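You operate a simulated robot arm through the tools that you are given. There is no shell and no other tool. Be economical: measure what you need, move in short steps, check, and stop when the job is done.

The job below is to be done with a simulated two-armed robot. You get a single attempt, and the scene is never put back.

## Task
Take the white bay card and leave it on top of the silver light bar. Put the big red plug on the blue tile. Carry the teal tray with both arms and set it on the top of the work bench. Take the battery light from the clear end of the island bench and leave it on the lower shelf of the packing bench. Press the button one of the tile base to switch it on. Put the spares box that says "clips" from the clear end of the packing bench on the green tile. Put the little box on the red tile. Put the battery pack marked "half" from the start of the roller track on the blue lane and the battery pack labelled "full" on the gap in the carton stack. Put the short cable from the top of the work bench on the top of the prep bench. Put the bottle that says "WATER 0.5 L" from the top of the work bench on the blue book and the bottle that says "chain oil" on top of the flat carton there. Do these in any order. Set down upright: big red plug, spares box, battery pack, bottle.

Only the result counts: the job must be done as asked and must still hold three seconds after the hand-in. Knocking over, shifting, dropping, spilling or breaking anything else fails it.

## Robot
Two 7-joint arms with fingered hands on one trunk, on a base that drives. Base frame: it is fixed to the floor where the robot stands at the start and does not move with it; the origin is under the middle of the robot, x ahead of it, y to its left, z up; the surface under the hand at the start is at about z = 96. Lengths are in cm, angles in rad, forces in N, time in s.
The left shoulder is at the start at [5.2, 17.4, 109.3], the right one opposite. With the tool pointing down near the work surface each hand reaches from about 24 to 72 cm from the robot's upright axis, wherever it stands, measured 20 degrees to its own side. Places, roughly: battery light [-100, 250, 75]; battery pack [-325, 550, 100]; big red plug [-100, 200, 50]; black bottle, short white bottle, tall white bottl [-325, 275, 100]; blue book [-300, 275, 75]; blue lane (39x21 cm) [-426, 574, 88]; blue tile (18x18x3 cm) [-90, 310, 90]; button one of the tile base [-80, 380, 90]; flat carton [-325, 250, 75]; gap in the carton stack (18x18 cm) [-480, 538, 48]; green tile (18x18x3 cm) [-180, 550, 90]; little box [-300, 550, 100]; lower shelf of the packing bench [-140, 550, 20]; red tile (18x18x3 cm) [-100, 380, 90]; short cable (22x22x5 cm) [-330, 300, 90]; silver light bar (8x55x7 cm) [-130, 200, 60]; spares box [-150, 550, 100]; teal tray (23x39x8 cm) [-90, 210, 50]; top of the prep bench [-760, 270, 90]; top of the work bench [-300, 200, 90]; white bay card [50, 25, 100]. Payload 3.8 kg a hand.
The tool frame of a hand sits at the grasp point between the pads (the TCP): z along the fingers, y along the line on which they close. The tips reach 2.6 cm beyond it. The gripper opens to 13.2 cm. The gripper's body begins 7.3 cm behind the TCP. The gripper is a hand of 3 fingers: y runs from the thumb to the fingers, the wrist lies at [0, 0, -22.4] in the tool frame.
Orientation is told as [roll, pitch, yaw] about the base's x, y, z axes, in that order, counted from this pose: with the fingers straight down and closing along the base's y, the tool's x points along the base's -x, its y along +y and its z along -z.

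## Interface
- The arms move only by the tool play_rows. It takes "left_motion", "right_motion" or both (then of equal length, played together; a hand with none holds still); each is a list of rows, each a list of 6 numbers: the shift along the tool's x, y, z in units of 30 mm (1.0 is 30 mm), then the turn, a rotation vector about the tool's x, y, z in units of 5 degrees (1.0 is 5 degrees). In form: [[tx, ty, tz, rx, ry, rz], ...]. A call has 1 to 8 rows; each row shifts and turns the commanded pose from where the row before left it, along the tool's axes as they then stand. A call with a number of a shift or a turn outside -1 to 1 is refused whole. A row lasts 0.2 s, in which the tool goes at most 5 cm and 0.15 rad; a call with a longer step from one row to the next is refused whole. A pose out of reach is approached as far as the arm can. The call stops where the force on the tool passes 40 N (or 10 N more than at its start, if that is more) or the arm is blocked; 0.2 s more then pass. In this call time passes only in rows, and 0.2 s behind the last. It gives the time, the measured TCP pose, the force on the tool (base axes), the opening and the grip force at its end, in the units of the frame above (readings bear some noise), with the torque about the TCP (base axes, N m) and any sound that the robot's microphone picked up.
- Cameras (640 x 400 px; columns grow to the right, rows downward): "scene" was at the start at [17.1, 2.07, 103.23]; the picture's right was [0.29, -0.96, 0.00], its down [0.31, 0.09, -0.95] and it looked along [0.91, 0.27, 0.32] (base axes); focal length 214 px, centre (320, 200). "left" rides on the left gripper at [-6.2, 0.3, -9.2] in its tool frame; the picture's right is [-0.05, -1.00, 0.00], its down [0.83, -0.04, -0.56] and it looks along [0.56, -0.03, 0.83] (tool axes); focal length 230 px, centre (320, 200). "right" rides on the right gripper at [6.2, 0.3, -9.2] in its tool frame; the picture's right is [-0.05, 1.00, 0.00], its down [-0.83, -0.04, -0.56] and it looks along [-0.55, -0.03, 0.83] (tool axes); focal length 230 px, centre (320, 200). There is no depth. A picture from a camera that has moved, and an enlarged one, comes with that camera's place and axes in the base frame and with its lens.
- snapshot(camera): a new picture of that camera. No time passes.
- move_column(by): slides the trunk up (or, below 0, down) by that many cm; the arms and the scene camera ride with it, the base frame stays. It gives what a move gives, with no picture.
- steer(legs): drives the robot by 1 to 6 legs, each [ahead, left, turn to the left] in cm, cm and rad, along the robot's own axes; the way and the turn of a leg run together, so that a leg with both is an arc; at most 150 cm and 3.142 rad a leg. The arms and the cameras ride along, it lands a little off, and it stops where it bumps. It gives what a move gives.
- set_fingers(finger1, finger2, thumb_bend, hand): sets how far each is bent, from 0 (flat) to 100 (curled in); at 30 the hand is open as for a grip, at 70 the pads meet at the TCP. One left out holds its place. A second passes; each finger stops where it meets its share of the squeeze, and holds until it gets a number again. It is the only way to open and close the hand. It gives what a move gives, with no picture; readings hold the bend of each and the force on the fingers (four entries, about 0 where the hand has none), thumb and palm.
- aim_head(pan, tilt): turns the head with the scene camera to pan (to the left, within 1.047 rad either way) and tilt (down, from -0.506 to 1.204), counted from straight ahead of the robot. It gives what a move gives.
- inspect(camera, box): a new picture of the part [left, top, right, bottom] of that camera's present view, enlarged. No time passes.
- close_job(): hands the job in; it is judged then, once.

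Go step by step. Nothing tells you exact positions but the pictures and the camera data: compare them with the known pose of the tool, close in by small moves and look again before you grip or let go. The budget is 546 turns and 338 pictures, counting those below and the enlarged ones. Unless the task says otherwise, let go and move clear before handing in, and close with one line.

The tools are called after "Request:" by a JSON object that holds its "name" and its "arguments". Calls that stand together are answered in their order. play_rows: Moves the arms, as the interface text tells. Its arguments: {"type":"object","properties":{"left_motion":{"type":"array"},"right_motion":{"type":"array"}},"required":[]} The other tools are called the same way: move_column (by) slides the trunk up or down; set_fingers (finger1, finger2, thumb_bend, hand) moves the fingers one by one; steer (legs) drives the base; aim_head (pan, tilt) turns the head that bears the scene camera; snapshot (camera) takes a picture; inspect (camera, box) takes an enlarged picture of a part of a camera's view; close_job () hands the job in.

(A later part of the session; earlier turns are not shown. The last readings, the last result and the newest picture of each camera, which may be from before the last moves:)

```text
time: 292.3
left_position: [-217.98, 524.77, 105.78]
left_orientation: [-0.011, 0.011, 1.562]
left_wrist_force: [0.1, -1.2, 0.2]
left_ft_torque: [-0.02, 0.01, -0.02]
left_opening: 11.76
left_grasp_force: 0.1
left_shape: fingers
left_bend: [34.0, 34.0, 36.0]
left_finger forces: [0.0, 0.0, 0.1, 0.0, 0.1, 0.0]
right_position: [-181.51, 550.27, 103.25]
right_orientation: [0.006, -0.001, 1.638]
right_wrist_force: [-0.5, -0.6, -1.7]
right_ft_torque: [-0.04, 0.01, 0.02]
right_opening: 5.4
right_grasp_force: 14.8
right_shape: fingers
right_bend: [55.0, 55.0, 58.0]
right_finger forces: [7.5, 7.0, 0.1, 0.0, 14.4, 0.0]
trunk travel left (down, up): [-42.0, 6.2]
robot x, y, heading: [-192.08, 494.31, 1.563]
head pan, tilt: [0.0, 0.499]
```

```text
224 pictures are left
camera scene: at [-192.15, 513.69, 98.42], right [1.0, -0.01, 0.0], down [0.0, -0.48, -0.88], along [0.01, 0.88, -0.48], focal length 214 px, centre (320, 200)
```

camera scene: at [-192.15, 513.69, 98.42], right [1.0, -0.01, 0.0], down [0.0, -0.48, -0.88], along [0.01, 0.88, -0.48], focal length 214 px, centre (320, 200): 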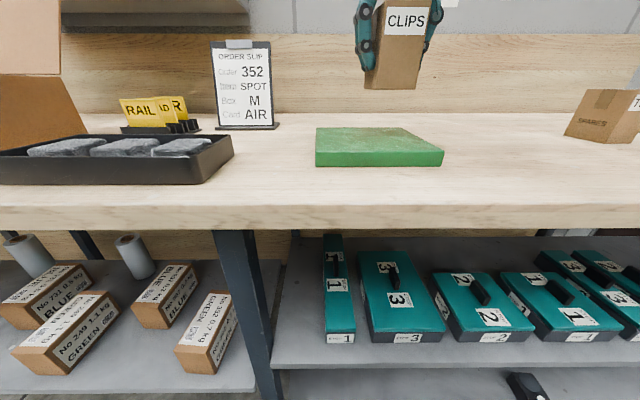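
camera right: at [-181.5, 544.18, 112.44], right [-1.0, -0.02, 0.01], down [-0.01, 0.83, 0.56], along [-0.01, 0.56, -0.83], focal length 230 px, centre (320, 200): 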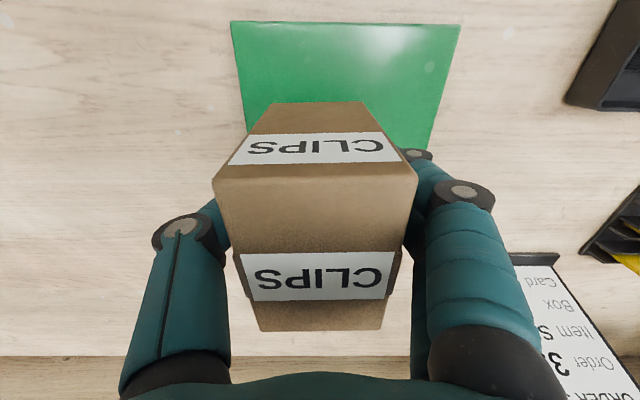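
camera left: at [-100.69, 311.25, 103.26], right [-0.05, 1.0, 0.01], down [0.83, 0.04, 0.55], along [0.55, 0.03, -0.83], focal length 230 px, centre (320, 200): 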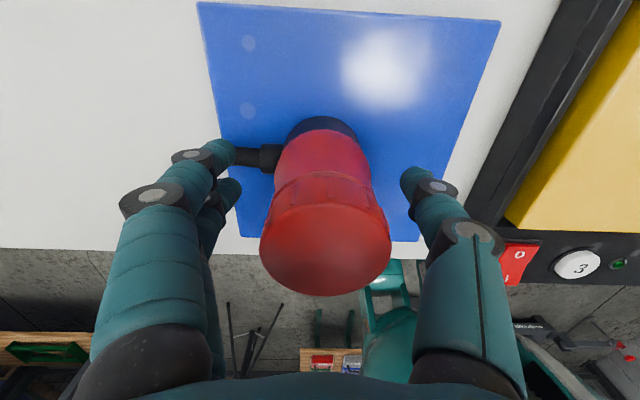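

Request:
{"name": "play_rows", "arguments": {"right_motion": [[-0.5, 0.65, 0, 0, 0, 0], [0, 0, 0.9, 0, 0, 0], [0, 0, 0.9, 0, 0, 0]]}}

Request:
{"name": "snapshot", "arguments": {"camera": "scene"}}

```text
time: 293.1
left_position: [-218.04, 524.8, 105.81]
left_orientation: [-0.008, 0.011, 1.562]
left_wrist_force: [0.1, -0.1, 0.8]
left_ft_torque: [-0.01, -0.03, -0.01]
left_opening: 11.78
left_grasp_force: 0.1
left_shape: fingers
left_bend: [34.0, 34.0, 36.0]
left_finger forces: [0.0, 0.0, 0.0, 0.0, 0.0, 0.0]
right_position: [-183.71, 551.67, 97.82]
right_orientation: [0.007, -0.001, 1.636]
right_wrist_force: [-1.2, 0.1, -1.4]
right_ft_torque: [0.0, -0.01, 0.0]
right_opening: 5.41
right_grasp_force: 14.3
right_shape: fingers
right_bend: [55.0, 55.0, 58.0]
right_finger forces: [7.3, 7.0, 0.0, 0.0, 14.4, 0.0]
trunk travel left (down, up): [-42.0, 6.2]
robot x, y, heading: [-191.95, 494.53, 1.565]
head pan, tilt: [0.0, 0.499]
```

```text
223 pictures are left
camera scene: at [-192.15, 513.72, 98.41], right [1.0, -0.01, 0.0], down [0.0, -0.48, -0.88], along [0.01, 0.88, -0.48], focal length 214 px, centre (320, 200)
```

scene: 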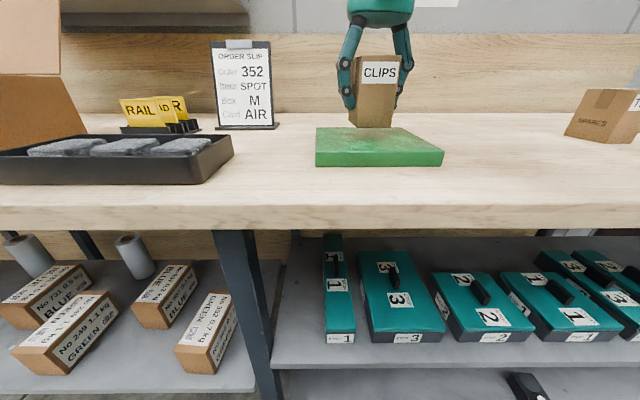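

Request:
{"name": "play_rows", "arguments": {"right_motion": [[0, 0, 0.2, 0, 0, 0], [0, 0, 0.12, 0, 0, 0], [0, 0, 0.1, 0, 0, 0]]}}

Request:
{"name": "inspect", "arguments": {"camera": "scene", "box": [290, 40, 470, 180]}}

```text
time: 293.9
left_position: [-218.06, 524.83, 105.73]
left_orientation: [-0.008, 0.01, 1.561]
left_wrist_force: [-0.7, -0.1, 0.8]
left_ft_torque: [-0.02, -0.01, -0.01]
left_opening: 11.79
left_grasp_force: 0.1
left_shape: fingers
left_bend: [34.0, 34.0, 36.0]
left_finger forces: [0.0, 0.0, 0.0, 0.0, 0.0, 0.0]
right_position: [-183.65, 551.74, 96.59]
right_orientation: [0.007, -0.002, 1.638]
right_wrist_force: [0.3, 0.0, -2.6]
right_ft_torque: [0.03, -0.02, -0.01]
right_opening: 5.41
right_grasp_force: 14.1
right_shape: fingers
right_bend: [55.0, 55.0, 58.0]
right_finger forces: [7.4, 7.1, 0.1, 0.1, 14.3, 0.0]
trunk travel left (down, up): [-42.0, 6.2]
robot x, y, heading: [-192.09, 494.59, 1.57]
head pan, tilt: [0.0, 0.499]
```

```text
2.86 times, centred on (380, 110) of scene
camera zoom: at [-192.14, 513.7, 98.42], right [1.0, -0.01, 0.0], down [0.0, -0.48, -0.88], along [0.01, 0.88, -0.48], focal length 613 px, centre (149, 457)
```

zoom: 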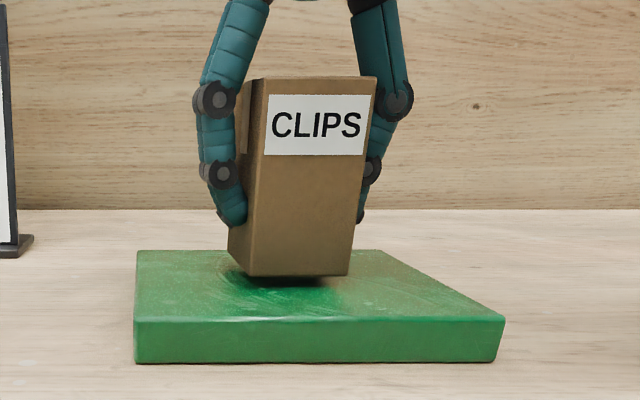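

Request:
{"name": "play_rows", "arguments": {"right_motion": [[0, 0, 0.12, 0, 0, 0], [0, 0, 0.1, 0, 0, 0], [0, 0, 0.1, 0, 0, 0]]}}

```text
time: 294.7
left_position: [-218.08, 524.74, 105.89]
left_orientation: [-0.008, 0.009, 1.561]
left_wrist_force: [-0.1, -0.3, 0.3]
left_ft_torque: [0.04, -0.03, 0.01]
left_opening: 11.77
left_grasp_force: 0.1
left_shape: fingers
left_bend: [34.0, 34.0, 36.0]
left_finger forces: [0.1, 0.0, 0.0, 0.1, 0.1, 0.0]
right_position: [-183.75, 551.69, 95.77]
right_orientation: [0.008, -0.005, 1.638]
right_wrist_force: [0.6, 0.9, 8.5]
right_ft_torque: [0.0, -0.07, 0.0]
right_opening: 5.39
right_grasp_force: 15.5
right_shape: fingers
right_bend: [56.0, 56.0, 59.0]
right_finger forces: [7.8, 7.5, 0.0, 0.0, 15.3, 0.0]
trunk travel left (down, up): [-42.0, 6.2]
robot x, y, heading: [-192.24, 494.51, 1.563]
head pan, tilt: [0.0, 0.499]
```

Contact. I release, check, and rise.

Request:
{"name": "set_fingers", "arguments": {"hand": "right", "finger1": 42, "finger2": 42, "thumb_bend": 42}}

Request:
{"name": "play_rows", "arguments": {"right_motion": [[0, 0, -0.5, 0, 0, 0], [0, 0, -1, 0, 0, 0], [0, 0, -1, 0, 0, 0], [0, 0, -1, 0, 0, 0], [0, 0, -1, 0, 0, 0]]}}

Request:
{"name": "aim_head", "arguments": {"pan": 0.15, "tilt": 0.4}}

Request:
{"name": "snapshot", "arguments": {"camera": "scene"}}

```text
time: 295.7
left_position: [-217.97, 524.84, 105.69]
left_orientation: [-0.007, 0.01, 1.563]
left_wrist_force: [-0.2, 0.1, 0.2]
left_ft_torque: [-0.03, 0.01, 0.02]
left_opening: 11.81
left_grasp_force: 0.0
left_shape: fingers
left_bend: [34.0, 34.0, 36.0]
left_finger forces: [0.0, 0.1, 0.1, 0.0, 0.0, 0.1]
right_position: [-183.55, 551.8, 95.63]
right_orientation: [0.007, -0.003, 1.64]
right_wrist_force: [-0.1, 0.0, 0.6]
right_ft_torque: [0.01, 0.0, 0.04]
right_opening: 9.42
right_grasp_force: 0.1
right_shape: fingers
right_bend: [42.0, 42.0, 42.0]
right_finger forces: [0.0, 0.0, 0.1, 0.1, 0.0, 0.1]
trunk travel left (down, up): [-42.0, 6.2]
robot x, y, heading: [-192.11, 494.45, 1.563]
head pan, tilt: [0.0, 0.499]
```

```text
time: 296.9
left_position: [-218.03, 524.77, 105.8]
left_orientation: [-0.01, 0.009, 1.561]
left_wrist_force: [0.3, 0.2, -0.6]
left_ft_torque: [0.01, 0.01, -0.04]
left_opening: 11.75
left_grasp_force: 0.0
left_shape: fingers
left_bend: [34.0, 34.0, 36.0]
left_finger forces: [0.1, 0.0, 0.0, 0.0, 0.0, 0.1]
right_position: [-183.67, 551.75, 109.27]
right_orientation: [0.009, -0.002, 1.639]
right_wrist_force: [-0.7, 0.0, 0.1]
right_ft_torque: [-0.01, 0.02, 0.01]
right_opening: 9.42
right_grasp_force: 0.0
right_shape: fingers
right_bend: [42.0, 42.0, 42.0]
right_finger forces: [0.0, 0.0, 0.0, 0.0, 0.0, 0.1]
trunk travel left (down, up): [-42.0, 6.2]
robot x, y, heading: [-191.84, 494.4, 1.564]
head pan, tilt: [0.0, 0.499]
```

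```text
time: 297.6
left_position: [-218.07, 524.95, 105.82]
left_orientation: [-0.009, 0.011, 1.563]
left_wrist_force: [-0.1, 0.7, 0.0]
left_ft_torque: [-0.02, 0.01, -0.03]
left_opening: 11.76
left_grasp_force: 0.1
left_shape: fingers
left_bend: [34.0, 34.0, 36.0]
left_finger forces: [0.0, 0.1, 0.0, 0.1, 0.1, 0.0]
right_position: [-183.5, 551.75, 109.23]
right_orientation: [0.006, -0.002, 1.639]
right_wrist_force: [0.1, 0.3, -0.6]
right_ft_torque: [-0.03, -0.02, 0.0]
right_opening: 9.39
right_grasp_force: 0.1
right_shape: fingers
right_bend: [42.0, 42.0, 42.0]
right_finger forces: [0.1, 0.0, 0.0, 0.0, 0.0, 0.1]
trunk travel left (down, up): [-42.0, 6.2]
robot x, y, heading: [-192.03, 494.79, 1.564]
head pan, tilt: [0.15, 0.4]
```

```text
221 pictures are left
camera scene: at [-193.52, 513.76, 99.33], right [0.99, 0.14, 0.0], down [0.06, -0.39, -0.92], along [-0.13, 0.91, -0.39], focal length 214 px, centre (320, 200)
```

scene: 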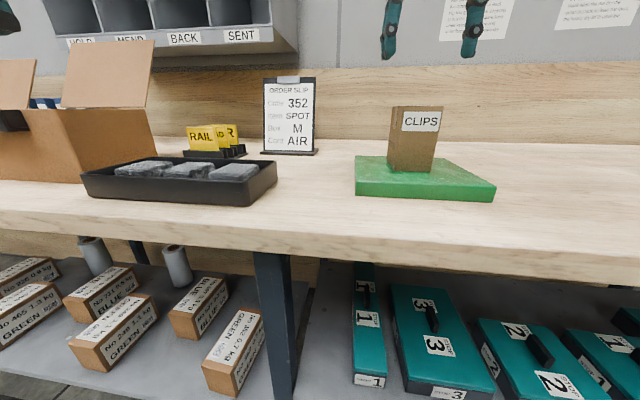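

CLIPS box is on the green tile, upright. Next I back off and move left to find the little box and the battery packs.

Request:
{"name": "steer", "arguments": {"legs": [[-35, 0, 0], [0, 95, 0]]}}

Request:
{"name": "aim_head", "arguments": {"pan": 0.3, "tilt": 0.3}}

Request:
{"name": "snapshot", "arguments": {"camera": "scene"}}

```text
time: 308.2
left_position: [-314.54, 489.24, 105.8]
left_orientation: [-0.009, 0.01, 1.581]
left_wrist_force: [-0.2, -0.4, -0.1]
left_ft_torque: [0.03, 0.03, -0.01]
left_opening: 11.77
left_grasp_force: 0.0
left_shape: fingers
left_bend: [34.0, 34.0, 36.0]
left_finger forces: [0.1, 0.0, 0.1, 0.0, 0.0, 0.0]
right_position: [-280.58, 516.94, 109.14]
right_orientation: [0.006, -0.002, 1.657]
right_wrist_force: [0.1, 0.6, -0.3]
right_ft_torque: [0.01, 0.01, 0.01]
right_opening: 9.4
right_grasp_force: 0.0
right_shape: fingers
right_bend: [42.0, 42.0, 42.0]
right_finger forces: [0.0, 0.0, 0.1, 0.1, 0.0, 0.0]
trunk travel left (down, up): [-42.0, 6.2]
robot x, y, heading: [-287.93, 459.95, 1.584]
head pan, tilt: [0.15, 0.4]
```

```text
time: 308.9
left_position: [-314.44, 489.26, 105.8]
left_orientation: [-0.009, 0.01, 1.582]
left_wrist_force: [0.4, -0.1, -0.3]
left_ft_torque: [0.01, 0.05, -0.01]
left_opening: 11.79
left_grasp_force: 0.1
left_shape: fingers
left_bend: [34.0, 34.0, 36.0]
left_finger forces: [0.0, 0.0, 0.0, 0.0, 0.0, 0.0]
right_position: [-280.54, 516.89, 109.2]
right_orientation: [0.007, -0.003, 1.659]
right_wrist_force: [0.3, -0.3, 0.5]
right_ft_torque: [0.0, 0.0, -0.04]
right_opening: 9.42
right_grasp_force: 0.0
right_shape: fingers
right_bend: [42.0, 42.0, 42.0]
right_finger forces: [0.0, 0.1, 0.2, 0.0, 0.1, 0.1]
trunk travel left (down, up): [-42.0, 6.2]
robot x, y, heading: [-288.14, 459.41, 1.585]
head pan, tilt: [0.3, 0.3]
```

```text
220 pictures are left
camera scene: at [-291.14, 478.48, 100.26], right [0.95, 0.31, 0.0], down [0.09, -0.28, -0.96], along [-0.3, 0.91, -0.3], focal length 214 px, centre (320, 200)
```

scene: 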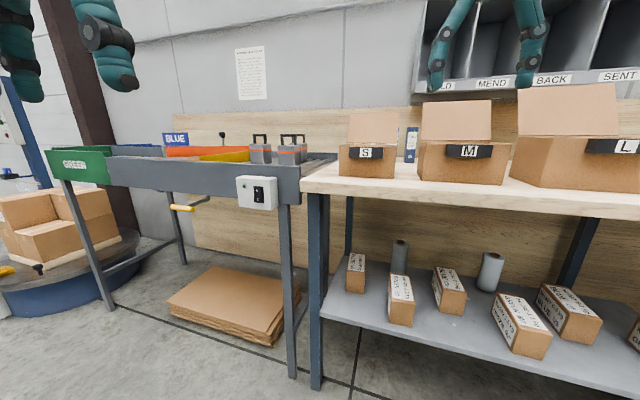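

Request:
{"name": "inspect", "arguments": {"camera": "scene", "box": [320, 90, 520, 215]}}

Request:
{"name": "inspect", "arguments": {"camera": "scene", "box": [140, 110, 340, 235]}}

```text
3.20 times, centred on (420, 152) of scene
camera zoom: at [-291.14, 478.48, 100.26], right [0.95, 0.31, 0.0], down [0.09, -0.28, -0.96], along [-0.3, 0.91, -0.3], focal length 686 px, centre (0, 352)
```

zoom: 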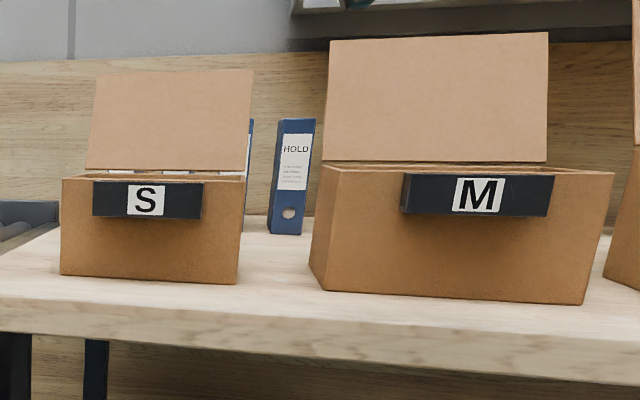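

```text
3.20 times, centred on (240, 172) of scene
camera zoom: at [-291.14, 478.48, 100.26], right [0.95, 0.31, 0.0], down [0.09, -0.28, -0.96], along [-0.3, 0.91, -0.3], focal length 686 px, centre (576, 288)
```

zoom: 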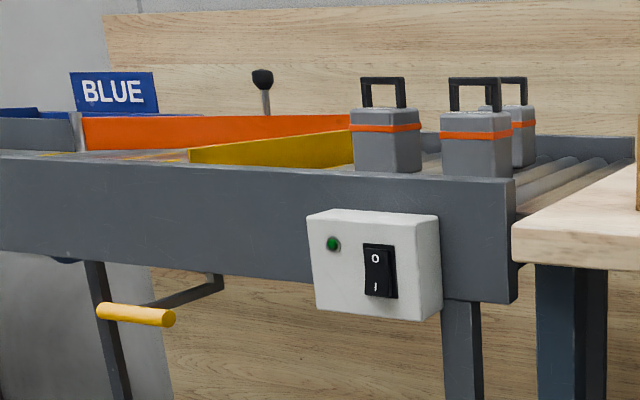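

The little box is the open carton "S" at ≈(-297, 545). On the roller track's start stand three packs; I move left and closer to read their labels.

Request:
{"name": "steer", "arguments": {"legs": [[0, 25, 0], [12, 0, 0]]}}

Request:
{"name": "move_column", "arguments": {"by": 6}}

Request:
{"name": "aim_head", "arguments": {"pan": 0.2, "tilt": 0.4}}

Request:
{"name": "snapshot", "arguments": {"camera": "scene"}}

Request:
{"name": "snapshot", "arguments": {"camera": "right"}}

```text
time: 312.5
left_position: [-339.69, 500.41, 105.75]
left_orientation: [-0.01, 0.01, 1.579]
left_wrist_force: [-0.8, 0.6, -1.0]
left_ft_torque: [-0.04, 0.0, -0.01]
left_opening: 11.8
left_grasp_force: 0.1
left_shape: fingers
left_bend: [34.0, 34.0, 36.0]
left_finger forces: [0.1, 0.0, 0.1, 0.0, 0.0, 0.0]
right_position: [-305.84, 528.05, 109.3]
right_orientation: [0.008, -0.003, 1.658]
right_wrist_force: [-0.4, 0.4, -0.7]
right_ft_torque: [-0.04, 0.02, -0.01]
right_opening: 9.44
right_grasp_force: 0.1
right_shape: fingers
right_bend: [42.0, 42.0, 42.0]
right_finger forces: [0.1, 0.0, 0.0, 0.0, 0.0, 0.0]
trunk travel left (down, up): [-42.0, 6.2]
robot x, y, heading: [-312.97, 470.55, 1.584]
head pan, tilt: [0.3, 0.3]
```

```text
time: 313.5
left_position: [-339.75, 500.55, 111.74]
left_orientation: [-0.01, 0.013, 1.582]
left_wrist_force: [-0.2, -0.5, 0.2]
left_ft_torque: [-0.03, -0.02, -0.01]
left_opening: 11.77
left_grasp_force: 0.0
left_shape: fingers
left_bend: [34.0, 34.0, 36.0]
left_finger forces: [0.0, 0.0, 0.0, 0.0, 0.0, 0.0]
right_position: [-305.83, 528.11, 115.0]
right_orientation: [0.006, 0.001, 1.66]
right_wrist_force: [-0.2, -0.4, -0.6]
right_ft_torque: [-0.02, 0.02, 0.0]
right_opening: 9.43
right_grasp_force: 0.1
right_shape: fingers
right_bend: [42.0, 42.0, 42.0]
right_finger forces: [0.0, 0.0, 0.1, 0.0, 0.1, 0.0]
trunk travel left (down, up): [-48.0, 0.2]
robot x, y, heading: [-313.14, 470.72, 1.587]
head pan, tilt: [0.3, 0.3]
```

```text
time: 314.2
left_position: [-339.69, 500.5, 111.73]
left_orientation: [-0.009, 0.01, 1.58]
left_wrist_force: [-1.6, 0.8, 0.1]
left_ft_torque: [0.01, -0.02, 0.02]
left_opening: 11.78
left_grasp_force: 0.0
left_shape: fingers
left_bend: [34.0, 34.0, 36.0]
left_finger forces: [0.0, 0.0, 0.1, 0.1, 0.0, 0.1]
right_position: [-305.89, 527.99, 115.35]
right_orientation: [0.007, -0.002, 1.658]
right_wrist_force: [0.0, 0.3, 0.4]
right_ft_torque: [-0.04, -0.03, 0.02]
right_opening: 9.42
right_grasp_force: 0.1
right_shape: fingers
right_bend: [42.0, 42.0, 42.0]
right_finger forces: [0.0, 0.1, 0.0, 0.1, 0.0, 0.0]
trunk travel left (down, up): [-48.0, 0.2]
robot x, y, heading: [-313.42, 470.69, 1.586]
head pan, tilt: [0.201, 0.4]
```

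```text
217 pictures are left
camera scene: at [-315.53, 490.43, 107.67], right [0.98, 0.21, 0.0], down [0.08, -0.38, -0.92], along [-0.2, 0.9, -0.39], focal length 214 px, centre (320, 200)
```

scene: 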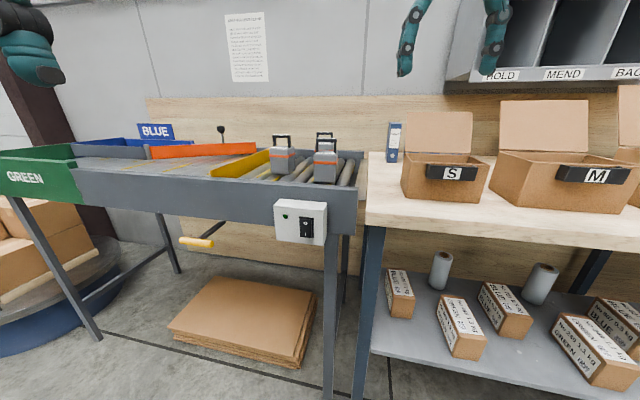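

```text
216 pictures are left
camera right: at [-305.63, 521.93, 124.46], right [-1.0, -0.04, 0.01], down [-0.03, 0.83, 0.56], along [-0.03, 0.56, -0.83], focal length 230 px, centre (320, 200)
```

right: 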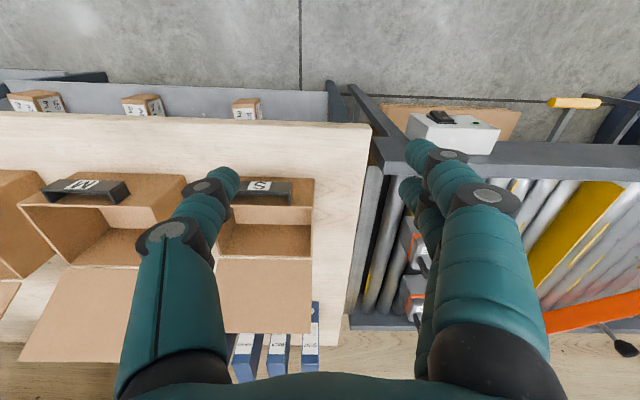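

Request:
{"name": "inspect", "arguments": {"camera": "scene", "box": [230, 120, 390, 220]}}

Request:
{"name": "inspect", "arguments": {"camera": "right", "box": [340, 130, 560, 340]}}

```text
4.00 times, centred on (310, 170) of scene
camera zoom: at [-315.53, 490.43, 107.67], right [0.98, 0.21, 0.0], down [0.08, -0.38, -0.92], along [-0.2, 0.9, -0.39], focal length 858 px, centre (360, 320)
```

zoom: 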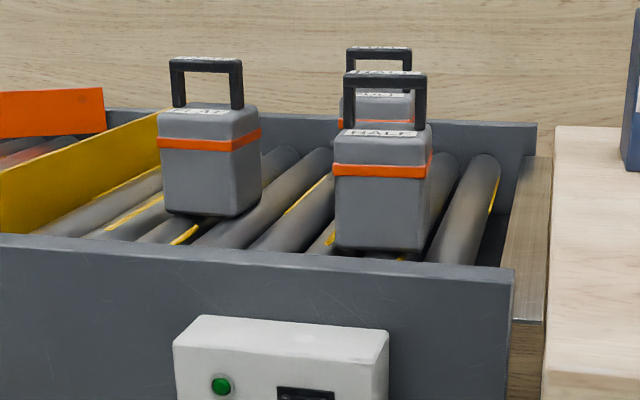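

```text
1.90 times, centred on (450, 235) of right
camera zoom: at [-305.63, 521.93, 124.46], right [-1.0, -0.04, 0.01], down [-0.03, 0.83, 0.56], along [-0.03, 0.56, -0.83], focal length 438 px, centre (72, 133)
```

zoom: 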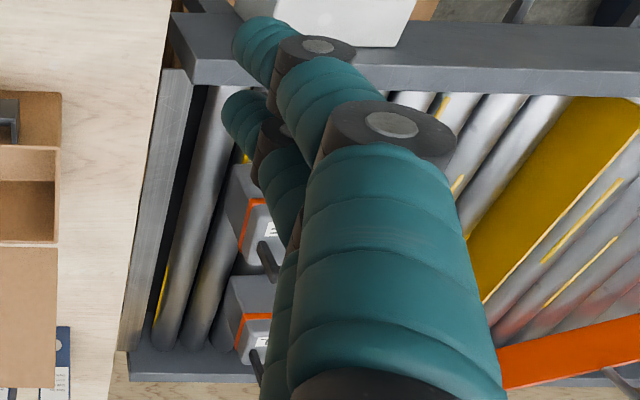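

Request:
{"name": "inspect", "arguments": {"camera": "scene", "box": [266, 130, 346, 160]}}

```text
8.00 times, centred on (306, 145) of scene
camera zoom: at [-315.53, 490.43, 107.67], right [0.98, 0.21, 0.0], down [0.08, -0.38, -0.92], along [-0.2, 0.9, -0.39], focal length 1716 px, centre (432, 640)
```

zoom: 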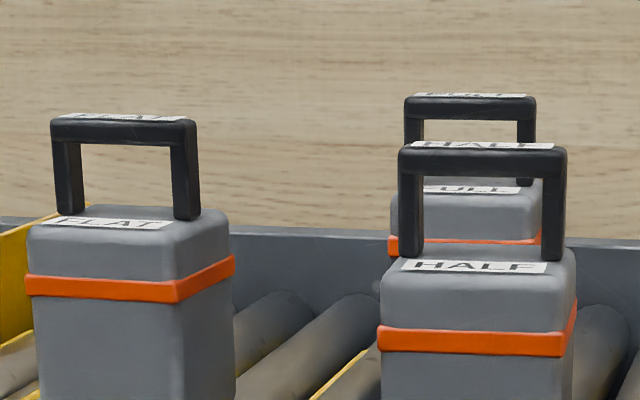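

Labels read: left FLAT, front right HALF, back right FULL. HALF stands at ≈(-327, 551), body 7 cm wide, handle top z≈100. I drive so the right hand comes above it.

Request:
{"name": "steer", "arguments": {"legs": [[0, 21, -0.015], [25, 0, 0]]}}

Request:
{"name": "snapshot", "arguments": {"camera": "right"}}

Request:
{"name": "snapshot", "arguments": {"camera": "scene"}}

```text
time: 318.1
left_position: [-360.51, 526.31, 111.81]
left_orientation: [-0.008, 0.008, 1.564]
left_wrist_force: [0.4, 0.2, -0.3]
left_ft_torque: [0.0, 0.01, -0.01]
left_opening: 11.79
left_grasp_force: 0.0
left_shape: fingers
left_bend: [34.0, 34.0, 36.0]
left_finger forces: [0.1, 0.0, 0.0, 0.0, 0.0, 0.0]
right_position: [-326.07, 553.3, 115.4]
right_orientation: [0.008, -0.003, 1.641]
right_wrist_force: [0.6, -0.9, -0.4]
right_ft_torque: [0.0, -0.02, 0.01]
right_opening: 9.42
right_grasp_force: 0.1
right_shape: fingers
right_bend: [42.0, 42.0, 42.0]
right_finger forces: [0.1, 0.1, 0.1, 0.0, 0.0, 0.0]
trunk travel left (down, up): [-48.0, 0.2]
robot x, y, heading: [-334.28, 496.41, 1.568]
head pan, tilt: [0.201, 0.4]
```

```text
212 pictures are left
camera right: at [-326.09, 547.11, 124.55], right [-1.0, -0.02, 0.01], down [-0.01, 0.83, 0.56], along [-0.02, 0.56, -0.83], focal length 230 px, centre (320, 200)
```

right: 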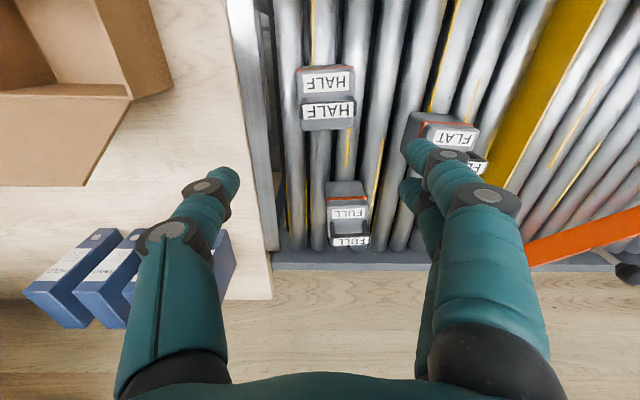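

```text
211 pictures are left
camera scene: at [-336.54, 515.82, 107.69], right [0.98, 0.2, 0.0], down [0.08, -0.38, -0.92], along [-0.18, 0.9, -0.39], focal length 214 px, centre (320, 200)
```

scene: 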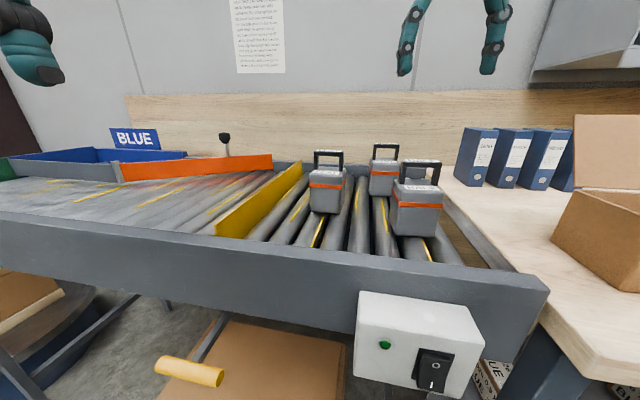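

Request:
{"name": "play_rows", "arguments": {"right_motion": [[0.24, 0.45, 0.5, 0, 0, -0.9], [0, 0, 1, 0, 0, 0], [0, 0, 1, 0, 0, 0], [0, 0, 1, 0, 0, 0], [0, 0, 1, 0, 0, 0]]}}

Request:
{"name": "snapshot", "arguments": {"camera": "right"}}

Request:
{"name": "snapshot", "arguments": {"camera": "scene"}}

```text
time: 319.3
left_position: [-360.6, 526.34, 111.75]
left_orientation: [-0.01, 0.009, 1.564]
left_wrist_force: [0.1, 0.1, 0.2]
left_ft_torque: [0.0, 0.01, 0.02]
left_opening: 11.79
left_grasp_force: 0.1
left_shape: fingers
left_bend: [34.0, 34.0, 36.0]
left_finger forces: [0.1, 0.0, 0.1, 0.1, 0.0, 0.0]
right_position: [-327.59, 552.64, 101.65]
right_orientation: [0.008, -0.003, 1.718]
right_wrist_force: [-0.3, 1.0, -0.2]
right_ft_torque: [-0.01, 0.0, -0.01]
right_opening: 9.41
right_grasp_force: 0.1
right_shape: fingers
right_bend: [42.0, 42.0, 42.0]
right_finger forces: [0.0, 0.0, 0.0, 0.1, 0.0, 0.1]
trunk travel left (down, up): [-48.0, 0.2]
robot x, y, heading: [-334.69, 496.16, 1.568]
head pan, tilt: [0.201, 0.4]
```

```text
210 pictures are left
camera right: at [-327.05, 546.51, 110.91], right [-1.0, -0.1, 0.01], down [-0.08, 0.83, 0.56], along [-0.06, 0.55, -0.83], focal length 230 px, centre (320, 200)
```

right: 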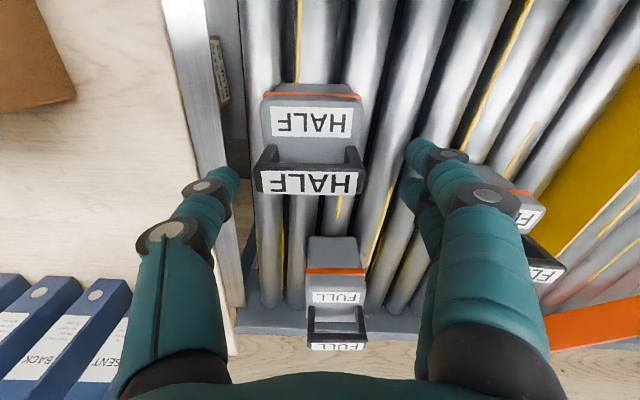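

```text
209 pictures are left
camera scene: at [-336.53, 515.87, 107.66], right [0.98, 0.2, 0.0], down [0.08, -0.38, -0.92], along [-0.18, 0.9, -0.39], focal length 214 px, centre (320, 200)
```

scene: 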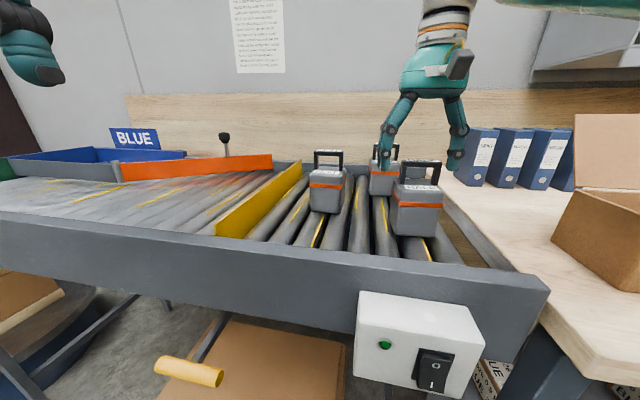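

Request:
{"name": "set_fingers", "arguments": {"hand": "right", "finger1": 45, "finger2": 45, "thumb_bend": 46}}

Request:
{"name": "play_rows", "arguments": {"right_motion": [[0, -0.12, 0.6, 0, 0, 0], [0, 0, 0.7, 0, 0, 0], [0, 0, 0.7, 0, 0, 0], [0, 0, 0.5, 0, 0, 0]]}}

Request:
{"name": "snapshot", "arguments": {"camera": "right"}}

Request:
{"name": "snapshot", "arguments": {"camera": "scene"}}

```text
time: 320.3
left_position: [-360.65, 526.3, 111.79]
left_orientation: [-0.007, 0.01, 1.565]
left_wrist_force: [-0.2, -0.7, -0.4]
left_ft_torque: [-0.01, -0.02, -0.03]
left_opening: 11.76
left_grasp_force: 0.1
left_shape: fingers
left_bend: [34.0, 34.0, 36.0]
left_finger forces: [0.0, 0.0, 0.1, 0.0, 0.0, 0.0]
right_position: [-327.72, 552.62, 101.8]
right_orientation: [0.005, -0.004, 1.718]
right_wrist_force: [-0.4, -0.1, 0.9]
right_ft_torque: [0.01, 0.0, -0.03]
right_opening: 8.38
right_grasp_force: 0.1
right_shape: fingers
right_bend: [45.0, 45.0, 46.0]
right_finger forces: [0.0, 0.1, 0.1, 0.0, 0.1, 0.0]
trunk travel left (down, up): [-48.0, 0.2]
robot x, y, heading: [-334.7, 496.35, 1.567]
head pan, tilt: [0.201, 0.4]
```

```text
time: 321.3
left_position: [-360.42, 526.24, 111.88]
left_orientation: [-0.009, 0.007, 1.563]
left_wrist_force: [-0.9, -0.4, -0.1]
left_ft_torque: [0.0, 0.03, -0.01]
left_opening: 11.78
left_grasp_force: 0.0
left_shape: fingers
left_bend: [34.0, 34.0, 36.0]
left_finger forces: [0.1, 0.0, 0.0, 0.0, 0.0, 0.0]
right_position: [-327.08, 552.61, 94.56]
right_orientation: [0.005, -0.009, 1.717]
right_wrist_force: [7.0, 2.0, 10.2]
right_ft_torque: [-0.11, 0.05, 0.03]
right_opening: 8.46
right_grasp_force: 5.4
right_shape: fingers
right_bend: [45.0, 45.0, 46.0]
right_finger forces: [0.0, 0.0, 0.0, 0.0, 10.2, 0.0]
trunk travel left (down, up): [-48.0, 0.2]
robot x, y, heading: [-334.67, 496.34, 1.568]
head pan, tilt: [0.201, 0.4]
```

```text
208 pictures are left
camera right: at [-326.58, 546.49, 103.71], right [-1.0, -0.1, 0.01], down [-0.07, 0.82, 0.56], along [-0.06, 0.56, -0.83], focal length 230 px, centre (320, 200)
```

right: 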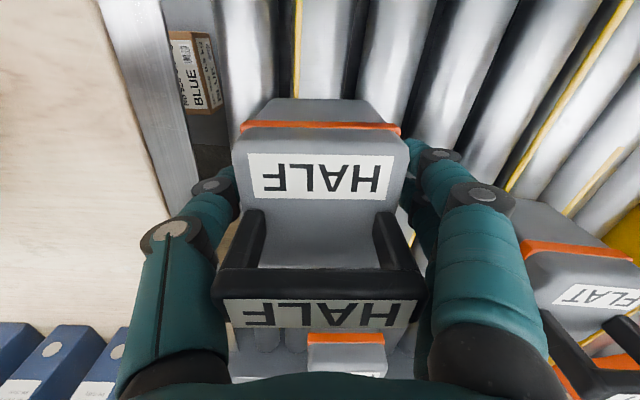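

```text
207 pictures are left
camera scene: at [-336.43, 515.77, 107.74], right [0.98, 0.2, 0.0], down [0.08, -0.38, -0.92], along [-0.18, 0.9, -0.39], focal length 214 px, centre (320, 200)
```

scene: 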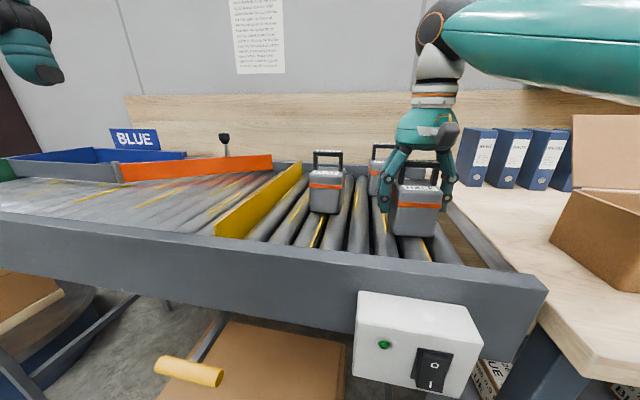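

Request:
{"name": "set_fingers", "arguments": {"hand": "right", "finger1": 65, "finger2": 65, "thumb_bend": 65}}

Request:
{"name": "snapshot", "arguments": {"camera": "right"}}

```text
time: 322.3
left_position: [-360.49, 526.26, 111.94]
left_orientation: [-0.007, 0.008, 1.565]
left_wrist_force: [0.2, -0.5, 0.3]
left_ft_torque: [0.0, 0.01, 0.03]
left_opening: 11.79
left_grasp_force: 0.0
left_shape: fingers
left_bend: [34.0, 34.0, 36.0]
left_finger forces: [0.1, 0.0, 0.0, 0.0, 0.1, 0.0]
right_position: [-327.15, 552.62, 94.4]
right_orientation: [0.007, -0.006, 1.72]
right_wrist_force: [11.5, 5.0, 19.5]
right_ft_torque: [-0.01, 0.11, -0.06]
right_opening: 6.45
right_grasp_force: 24.8
right_shape: fingers
right_bend: [51.0, 52.0, 57.0]
right_finger forces: [8.0, 8.3, 0.0, 0.1, 32.8, 0.0]
trunk travel left (down, up): [-48.0, 0.2]
robot x, y, heading: [-334.6, 496.01, 1.569]
head pan, tilt: [0.201, 0.4]
```

```text
206 pictures are left
camera right: at [-326.61, 546.48, 103.66], right [-1.0, -0.1, 0.01], down [-0.08, 0.82, 0.56], along [-0.06, 0.56, -0.83], focal length 230 px, centre (320, 200)
```

right: 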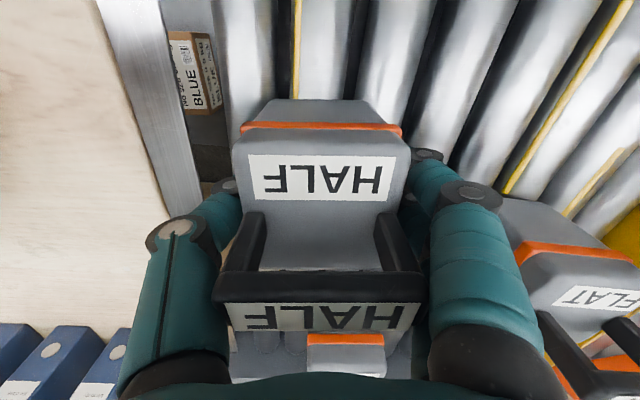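

Gripped (thumb also touching something beneath). I lift slowly.

Request:
{"name": "play_rows", "arguments": {"right_motion": [[0, 0, -0.3, 0, 0, 0], [0, 0, -0.7, 0, 0, 0], [0, 0, -1, 0, 0, 0]]}}

Request:
{"name": "snapshot", "arguments": {"camera": "scene"}}

```text
time: 323.1
left_position: [-360.54, 526.24, 111.77]
left_orientation: [-0.008, 0.011, 1.564]
left_wrist_force: [0.8, 0.2, -0.8]
left_ft_torque: [-0.01, 0.01, 0.02]
left_opening: 11.78
left_grasp_force: 0.0
left_shape: fingers
left_bend: [34.0, 34.0, 36.0]
left_finger forces: [0.0, 0.1, 0.1, 0.1, 0.0, 0.0]
right_position: [-327.2, 552.55, 100.35]
right_orientation: [0.004, -0.002, 1.72]
right_wrist_force: [-0.6, 0.1, -8.3]
right_ft_torque: [-0.01, 0.03, -0.01]
right_opening: 6.43
right_grasp_force: 18.5
right_shape: fingers
right_bend: [51.0, 52.0, 57.0]
right_finger forces: [9.5, 9.1, 0.0, 0.1, 18.7, 0.0]
trunk travel left (down, up): [-48.0, 0.2]
robot x, y, heading: [-334.53, 495.95, 1.568]
head pan, tilt: [0.201, 0.4]
```

```text
205 pictures are left
camera scene: at [-336.54, 515.85, 107.67], right [0.98, 0.2, 0.0], down [0.08, -0.38, -0.92], along [-0.18, 0.9, -0.39], focal length 214 px, centre (320, 200)
```

scene: 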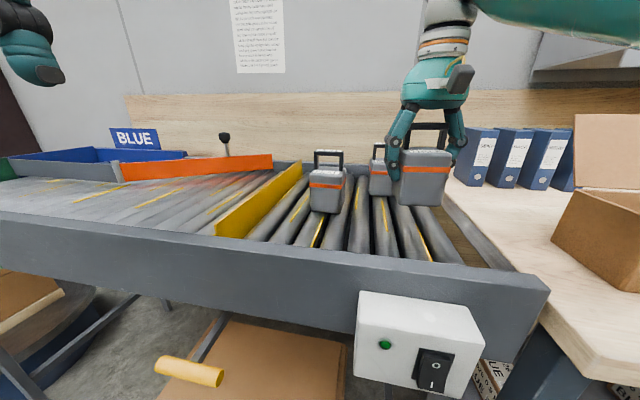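

The HALF pack is up. I raise it, back off a little and drive left along the track to see the blue lane.

Request:
{"name": "play_rows", "arguments": {"right_motion": [[0, 0, -1, 0, 0, 0], [0, 0, -1, 0, 0, 0], [0, 0, -1, 0, 0, 0], [0.8, 0, -0.5, 0, 0, 0], [0.8, 0, 0, 0, 0, 0]]}}

Request:
{"name": "steer", "arguments": {"legs": [[-12, 0, 0], [0, 90, 0]]}}

Request:
{"name": "aim_head", "arguments": {"pan": 0.1, "tilt": 0.45}}

Request:
{"name": "snapshot", "arguments": {"camera": "scene"}}

Request:
{"name": "snapshot", "arguments": {"camera": "right"}}

```text
time: 324.3
left_position: [-360.56, 526.3, 111.8]
left_orientation: [-0.008, 0.01, 1.563]
left_wrist_force: [0.0, -0.6, 0.1]
left_ft_torque: [0.0, 0.04, 0.03]
left_opening: 11.77
left_grasp_force: 0.0
left_shape: fingers
left_bend: [34.0, 34.0, 36.0]
left_finger forces: [0.1, 0.0, 0.0, 0.0, 0.0, 0.0]
right_position: [-326.39, 547.87, 110.66]
right_orientation: [0.005, -0.003, 1.719]
right_wrist_force: [0.1, -0.1, -7.7]
right_ft_torque: [0.02, -0.03, 0.02]
right_opening: 6.46
right_grasp_force: 18.7
right_shape: fingers
right_bend: [51.0, 52.0, 57.0]
right_finger forces: [9.3, 9.1, 0.1, 0.0, 18.4, 0.0]
trunk travel left (down, up): [-48.0, 0.2]
robot x, y, heading: [-334.57, 496.04, 1.564]
head pan, tilt: [0.201, 0.4]
```

```text
time: 333.3
left_position: [-449.49, 513.59, 111.79]
left_orientation: [-0.009, 0.01, 1.571]
left_wrist_force: [-0.2, -0.1, -0.5]
left_ft_torque: [0.01, 0.04, 0.02]
left_opening: 11.79
left_grasp_force: 0.1
left_shape: fingers
left_bend: [34.0, 34.0, 36.0]
left_finger forces: [0.0, 0.0, 0.0, 0.0, 0.1, 0.0]
right_position: [-415.53, 535.76, 110.61]
right_orientation: [0.007, -0.004, 1.73]
right_wrist_force: [-0.5, -0.2, -8.0]
right_ft_torque: [0.0, 0.01, -0.05]
right_opening: 6.47
right_grasp_force: 18.7
right_shape: fingers
right_bend: [51.0, 52.0, 57.0]
right_finger forces: [9.4, 9.1, 0.0, 0.0, 18.4, 0.0]
trunk travel left (down, up): [-48.0, 0.2]
robot x, y, heading: [-423.28, 483.96, 1.577]
head pan, tilt: [0.201, 0.4]
```

```text
time: 334.0
left_position: [-449.53, 513.72, 111.83]
left_orientation: [-0.009, 0.012, 1.573]
left_wrist_force: [0.3, -0.5, -0.7]
left_ft_torque: [0.0, -0.01, 0.01]
left_opening: 11.79
left_grasp_force: 0.0
left_shape: fingers
left_bend: [34.0, 34.0, 36.0]
left_finger forces: [0.0, 0.0, 0.0, 0.0, 0.0, 0.0]
right_position: [-415.54, 535.56, 110.58]
right_orientation: [0.006, -0.003, 1.73]
right_wrist_force: [0.1, 0.6, -8.6]
right_ft_torque: [-0.01, 0.05, -0.01]
right_opening: 6.46
right_grasp_force: 18.7
right_shape: fingers
right_bend: [51.0, 52.0, 57.0]
right_finger forces: [9.3, 9.1, 0.1, 0.1, 18.4, 0.1]
trunk travel left (down, up): [-48.0, 0.2]
robot x, y, heading: [-423.32, 483.54, 1.571]
head pan, tilt: [0.099, 0.45]
```

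```text
204 pictures are left
camera scene: at [-424.45, 503.54, 107.2], right [0.99, 0.11, 0.0], down [0.05, -0.43, -0.9], along [-0.09, 0.9, -0.44], focal length 214 px, centre (320, 200)
```

scene: 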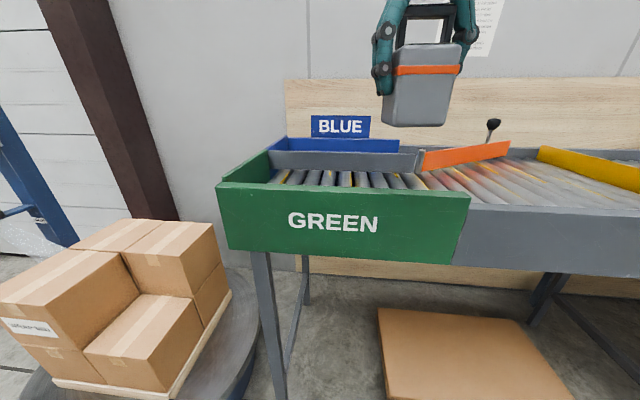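

```text
203 pictures are left
camera right: at [-414.88, 529.5, 119.77], right [-0.99, -0.11, 0.01], down [-0.08, 0.83, 0.56], along [-0.06, 0.55, -0.83], focal length 230 px, centre (320, 200)
```

right: 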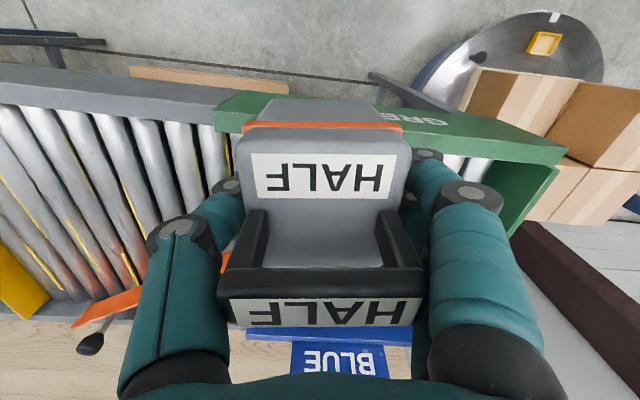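

The blue lane is the rear lane at the track's left end (divider in front of it). I drive closer and slightly left, keeping the pack high.

Request:
{"name": "steer", "arguments": {"legs": [[20, 10, 0]]}}

Request:
{"name": "snapshot", "arguments": {"camera": "scene"}}

Request:
{"name": "snapshot", "arguments": {"camera": "right"}}

```text
time: 335.7
left_position: [-459.56, 533.76, 111.75]
left_orientation: [-0.008, 0.009, 1.575]
left_wrist_force: [0.0, -0.2, 0.5]
left_ft_torque: [-0.01, 0.02, 0.0]
left_opening: 11.79
left_grasp_force: 0.1
left_shape: fingers
left_bend: [34.0, 34.0, 36.0]
left_finger forces: [0.1, 0.0, 0.1, 0.1, 0.1, 0.0]
right_position: [-425.58, 555.72, 110.59]
right_orientation: [0.005, -0.005, 1.73]
right_wrist_force: [0.9, -0.1, -7.6]
right_ft_torque: [0.04, 0.01, 0.01]
right_opening: 6.46
right_grasp_force: 19.1
right_shape: fingers
right_bend: [51.0, 52.0, 57.0]
right_finger forces: [9.4, 9.1, 0.0, 0.1, 18.2, 0.0]
trunk travel left (down, up): [-48.0, 0.2]
robot x, y, heading: [-433.31, 504.05, 1.576]
head pan, tilt: [0.099, 0.45]
```

```text
202 pictures are left
camera scene: at [-434.48, 523.64, 107.21], right [0.99, 0.11, 0.0], down [0.05, -0.43, -0.9], along [-0.1, 0.89, -0.44], focal length 214 px, centre (320, 200)
```

scene: 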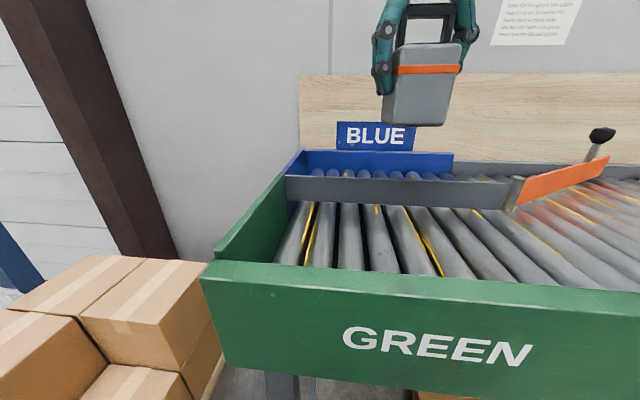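

```text
201 pictures are left
camera right: at [-424.98, 549.62, 119.83], right [-0.99, -0.11, 0.01], down [-0.09, 0.83, 0.56], along [-0.07, 0.55, -0.83], focal length 230 px, centre (320, 200)
```

right: 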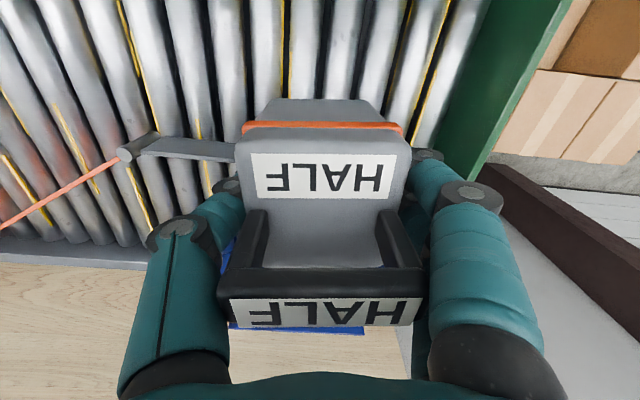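

Request:
{"name": "steer", "arguments": {"legs": [[6, 0, 0]]}}

Request:
{"name": "play_rows", "arguments": {"right_motion": [[-0.9, 0, 0, 0, 0, 0], [-0.9, 0, 0.2, 0, 0, 0], [-0.9, 0, 0.2, 0, 0, 0], [-0.9, 0, 0.2, 0, 0, 0]]}}

Request:
{"name": "snapshot", "arguments": {"camera": "scene"}}

Request:
{"name": "snapshot", "arguments": {"camera": "right"}}

```text
time: 336.8
left_position: [-459.46, 539.42, 111.68]
left_orientation: [-0.012, 0.013, 1.576]
left_wrist_force: [0.3, 0.0, -0.6]
left_ft_torque: [0.01, 0.0, 0.02]
left_opening: 11.77
left_grasp_force: 0.0
left_shape: fingers
left_bend: [34.0, 34.0, 36.0]
left_finger forces: [0.0, 0.0, 0.0, 0.0, 0.1, 0.1]
right_position: [-425.56, 561.26, 110.1]
right_orientation: [0.005, 0.004, 1.729]
right_wrist_force: [0.9, 0.6, -9.5]
right_ft_torque: [0.02, -0.01, 0.01]
right_opening: 6.47
right_grasp_force: 18.4
right_shape: fingers
right_bend: [51.0, 52.0, 57.0]
right_finger forces: [9.4, 9.0, 0.1, 0.1, 18.3, 0.1]
trunk travel left (down, up): [-48.0, 0.2]
robot x, y, heading: [-433.12, 508.95, 1.585]
head pan, tilt: [0.099, 0.45]
stopped in leg 1: the robot was blocked; the commanded pose is now the measured one
```

```text
time: 337.8
left_position: [-459.74, 539.07, 111.68]
left_orientation: [-0.01, 0.012, 1.576]
left_wrist_force: [0.9, -0.3, -0.7]
left_ft_torque: [0.03, 0.03, -0.02]
left_opening: 11.78
left_grasp_force: 0.0
left_shape: fingers
left_bend: [34.0, 34.0, 36.0]
left_finger forces: [0.1, 0.0, 0.0, 0.0, 0.0, 0.1]
right_position: [-427.35, 570.72, 108.85]
right_orientation: [0.002, -0.004, 1.732]
right_wrist_force: [-1.5, -0.2, -8.3]
right_ft_torque: [0.04, -0.06, 0.01]
right_opening: 6.43
right_grasp_force: 18.9
right_shape: fingers
right_bend: [50.0, 51.0, 58.0]
right_finger forces: [10.6, 10.1, 0.0, 0.0, 17.0, 0.1]
right hand out of reach, approached as far as the arm can: row 4
trunk travel left (down, up): [-48.0, 0.2]
robot x, y, heading: [-433.21, 509.07, 1.582]
head pan, tilt: [0.099, 0.45]
```

```text
200 pictures are left
camera scene: at [-434.58, 528.97, 107.18], right [0.99, 0.11, 0.0], down [0.05, -0.43, -0.9], along [-0.1, 0.9, -0.44], focal length 214 px, centre (320, 200)
```

scene: 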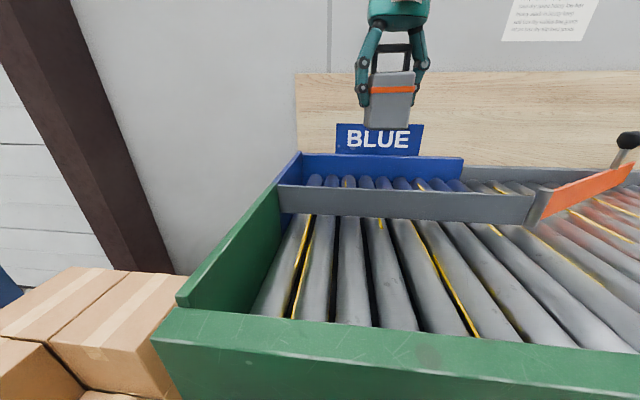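

```text
199 pictures are left
camera right: at [-426.72, 564.7, 118.05], right [-0.99, -0.11, 0.0], down [-0.09, 0.83, 0.56], along [-0.06, 0.55, -0.83], focal length 230 px, centre (320, 200)
```

right: 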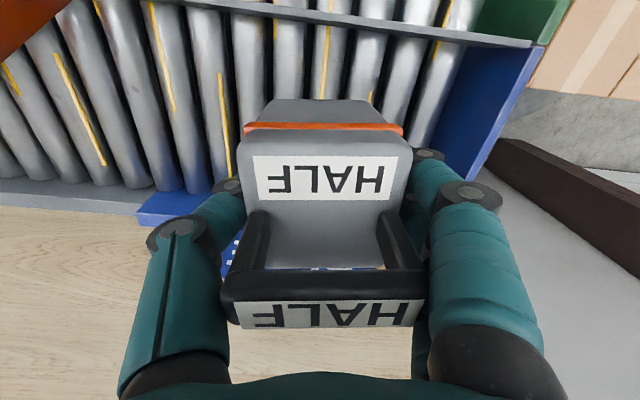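

The base touched the track and stopped; the pack is over the blue lane (between divider y≈563 and back wall y≈582). I lower it straight down.

Request:
{"name": "play_rows", "arguments": {"right_motion": [[0, 0, 1, 0, 0, 0], [0, 0, 1, 0, 0, 0], [-0.2, 0, 1, 0, 0, 0], [0, 0, 0.7, 0, 0, 0]]}}

Request:
{"name": "snapshot", "arguments": {"camera": "scene"}}

Request:
{"name": "snapshot", "arguments": {"camera": "right"}}

```text
time: 338.8
left_position: [-459.61, 539.23, 111.68]
left_orientation: [-0.012, 0.012, 1.575]
left_wrist_force: [0.0, -0.8, -0.4]
left_ft_torque: [0.05, -0.02, -0.02]
left_opening: 11.78
left_grasp_force: 0.0
left_shape: fingers
left_bend: [34.0, 34.0, 36.0]
left_finger forces: [0.1, 0.1, 0.0, 0.0, 0.1, 0.1]
right_position: [-427.08, 571.46, 97.71]
right_orientation: [0.004, 0.0, 1.73]
right_wrist_force: [-0.2, 0.0, -8.0]
right_ft_torque: [0.01, 0.01, -0.01]
right_opening: 6.4
right_grasp_force: 18.9
right_shape: fingers
right_bend: [50.0, 51.0, 58.0]
right_finger forces: [10.4, 9.8, 0.0, 0.0, 17.3, 0.0]
trunk travel left (down, up): [-48.0, 0.2]
robot x, y, heading: [-433.09, 508.94, 1.58]
head pan, tilt: [0.099, 0.45]
```

```text
198 pictures are left
camera scene: at [-434.43, 529.04, 107.18], right [0.99, 0.11, 0.0], down [0.05, -0.43, -0.9], along [-0.1, 0.89, -0.44], focal length 214 px, centre (320, 200)
```

scene: 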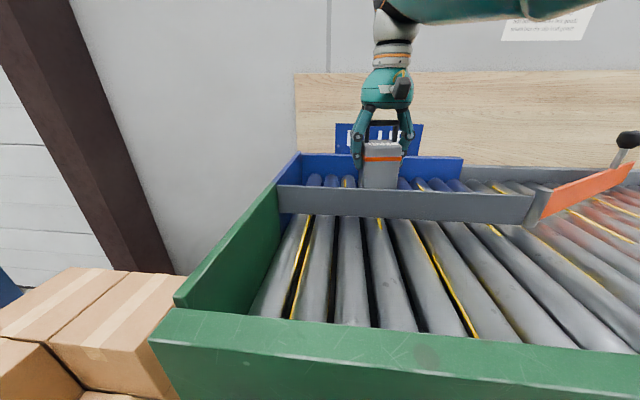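

```text
197 pictures are left
camera right: at [-426.63, 565.31, 106.94], right [-0.99, -0.11, 0.01], down [-0.09, 0.83, 0.56], along [-0.06, 0.55, -0.83], focal length 230 px, centre (320, 200)
```

right: 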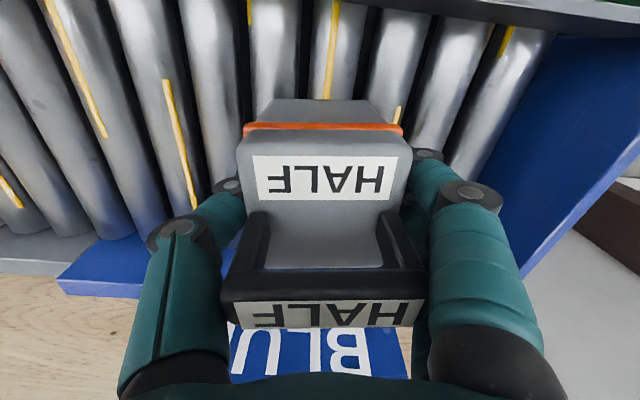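

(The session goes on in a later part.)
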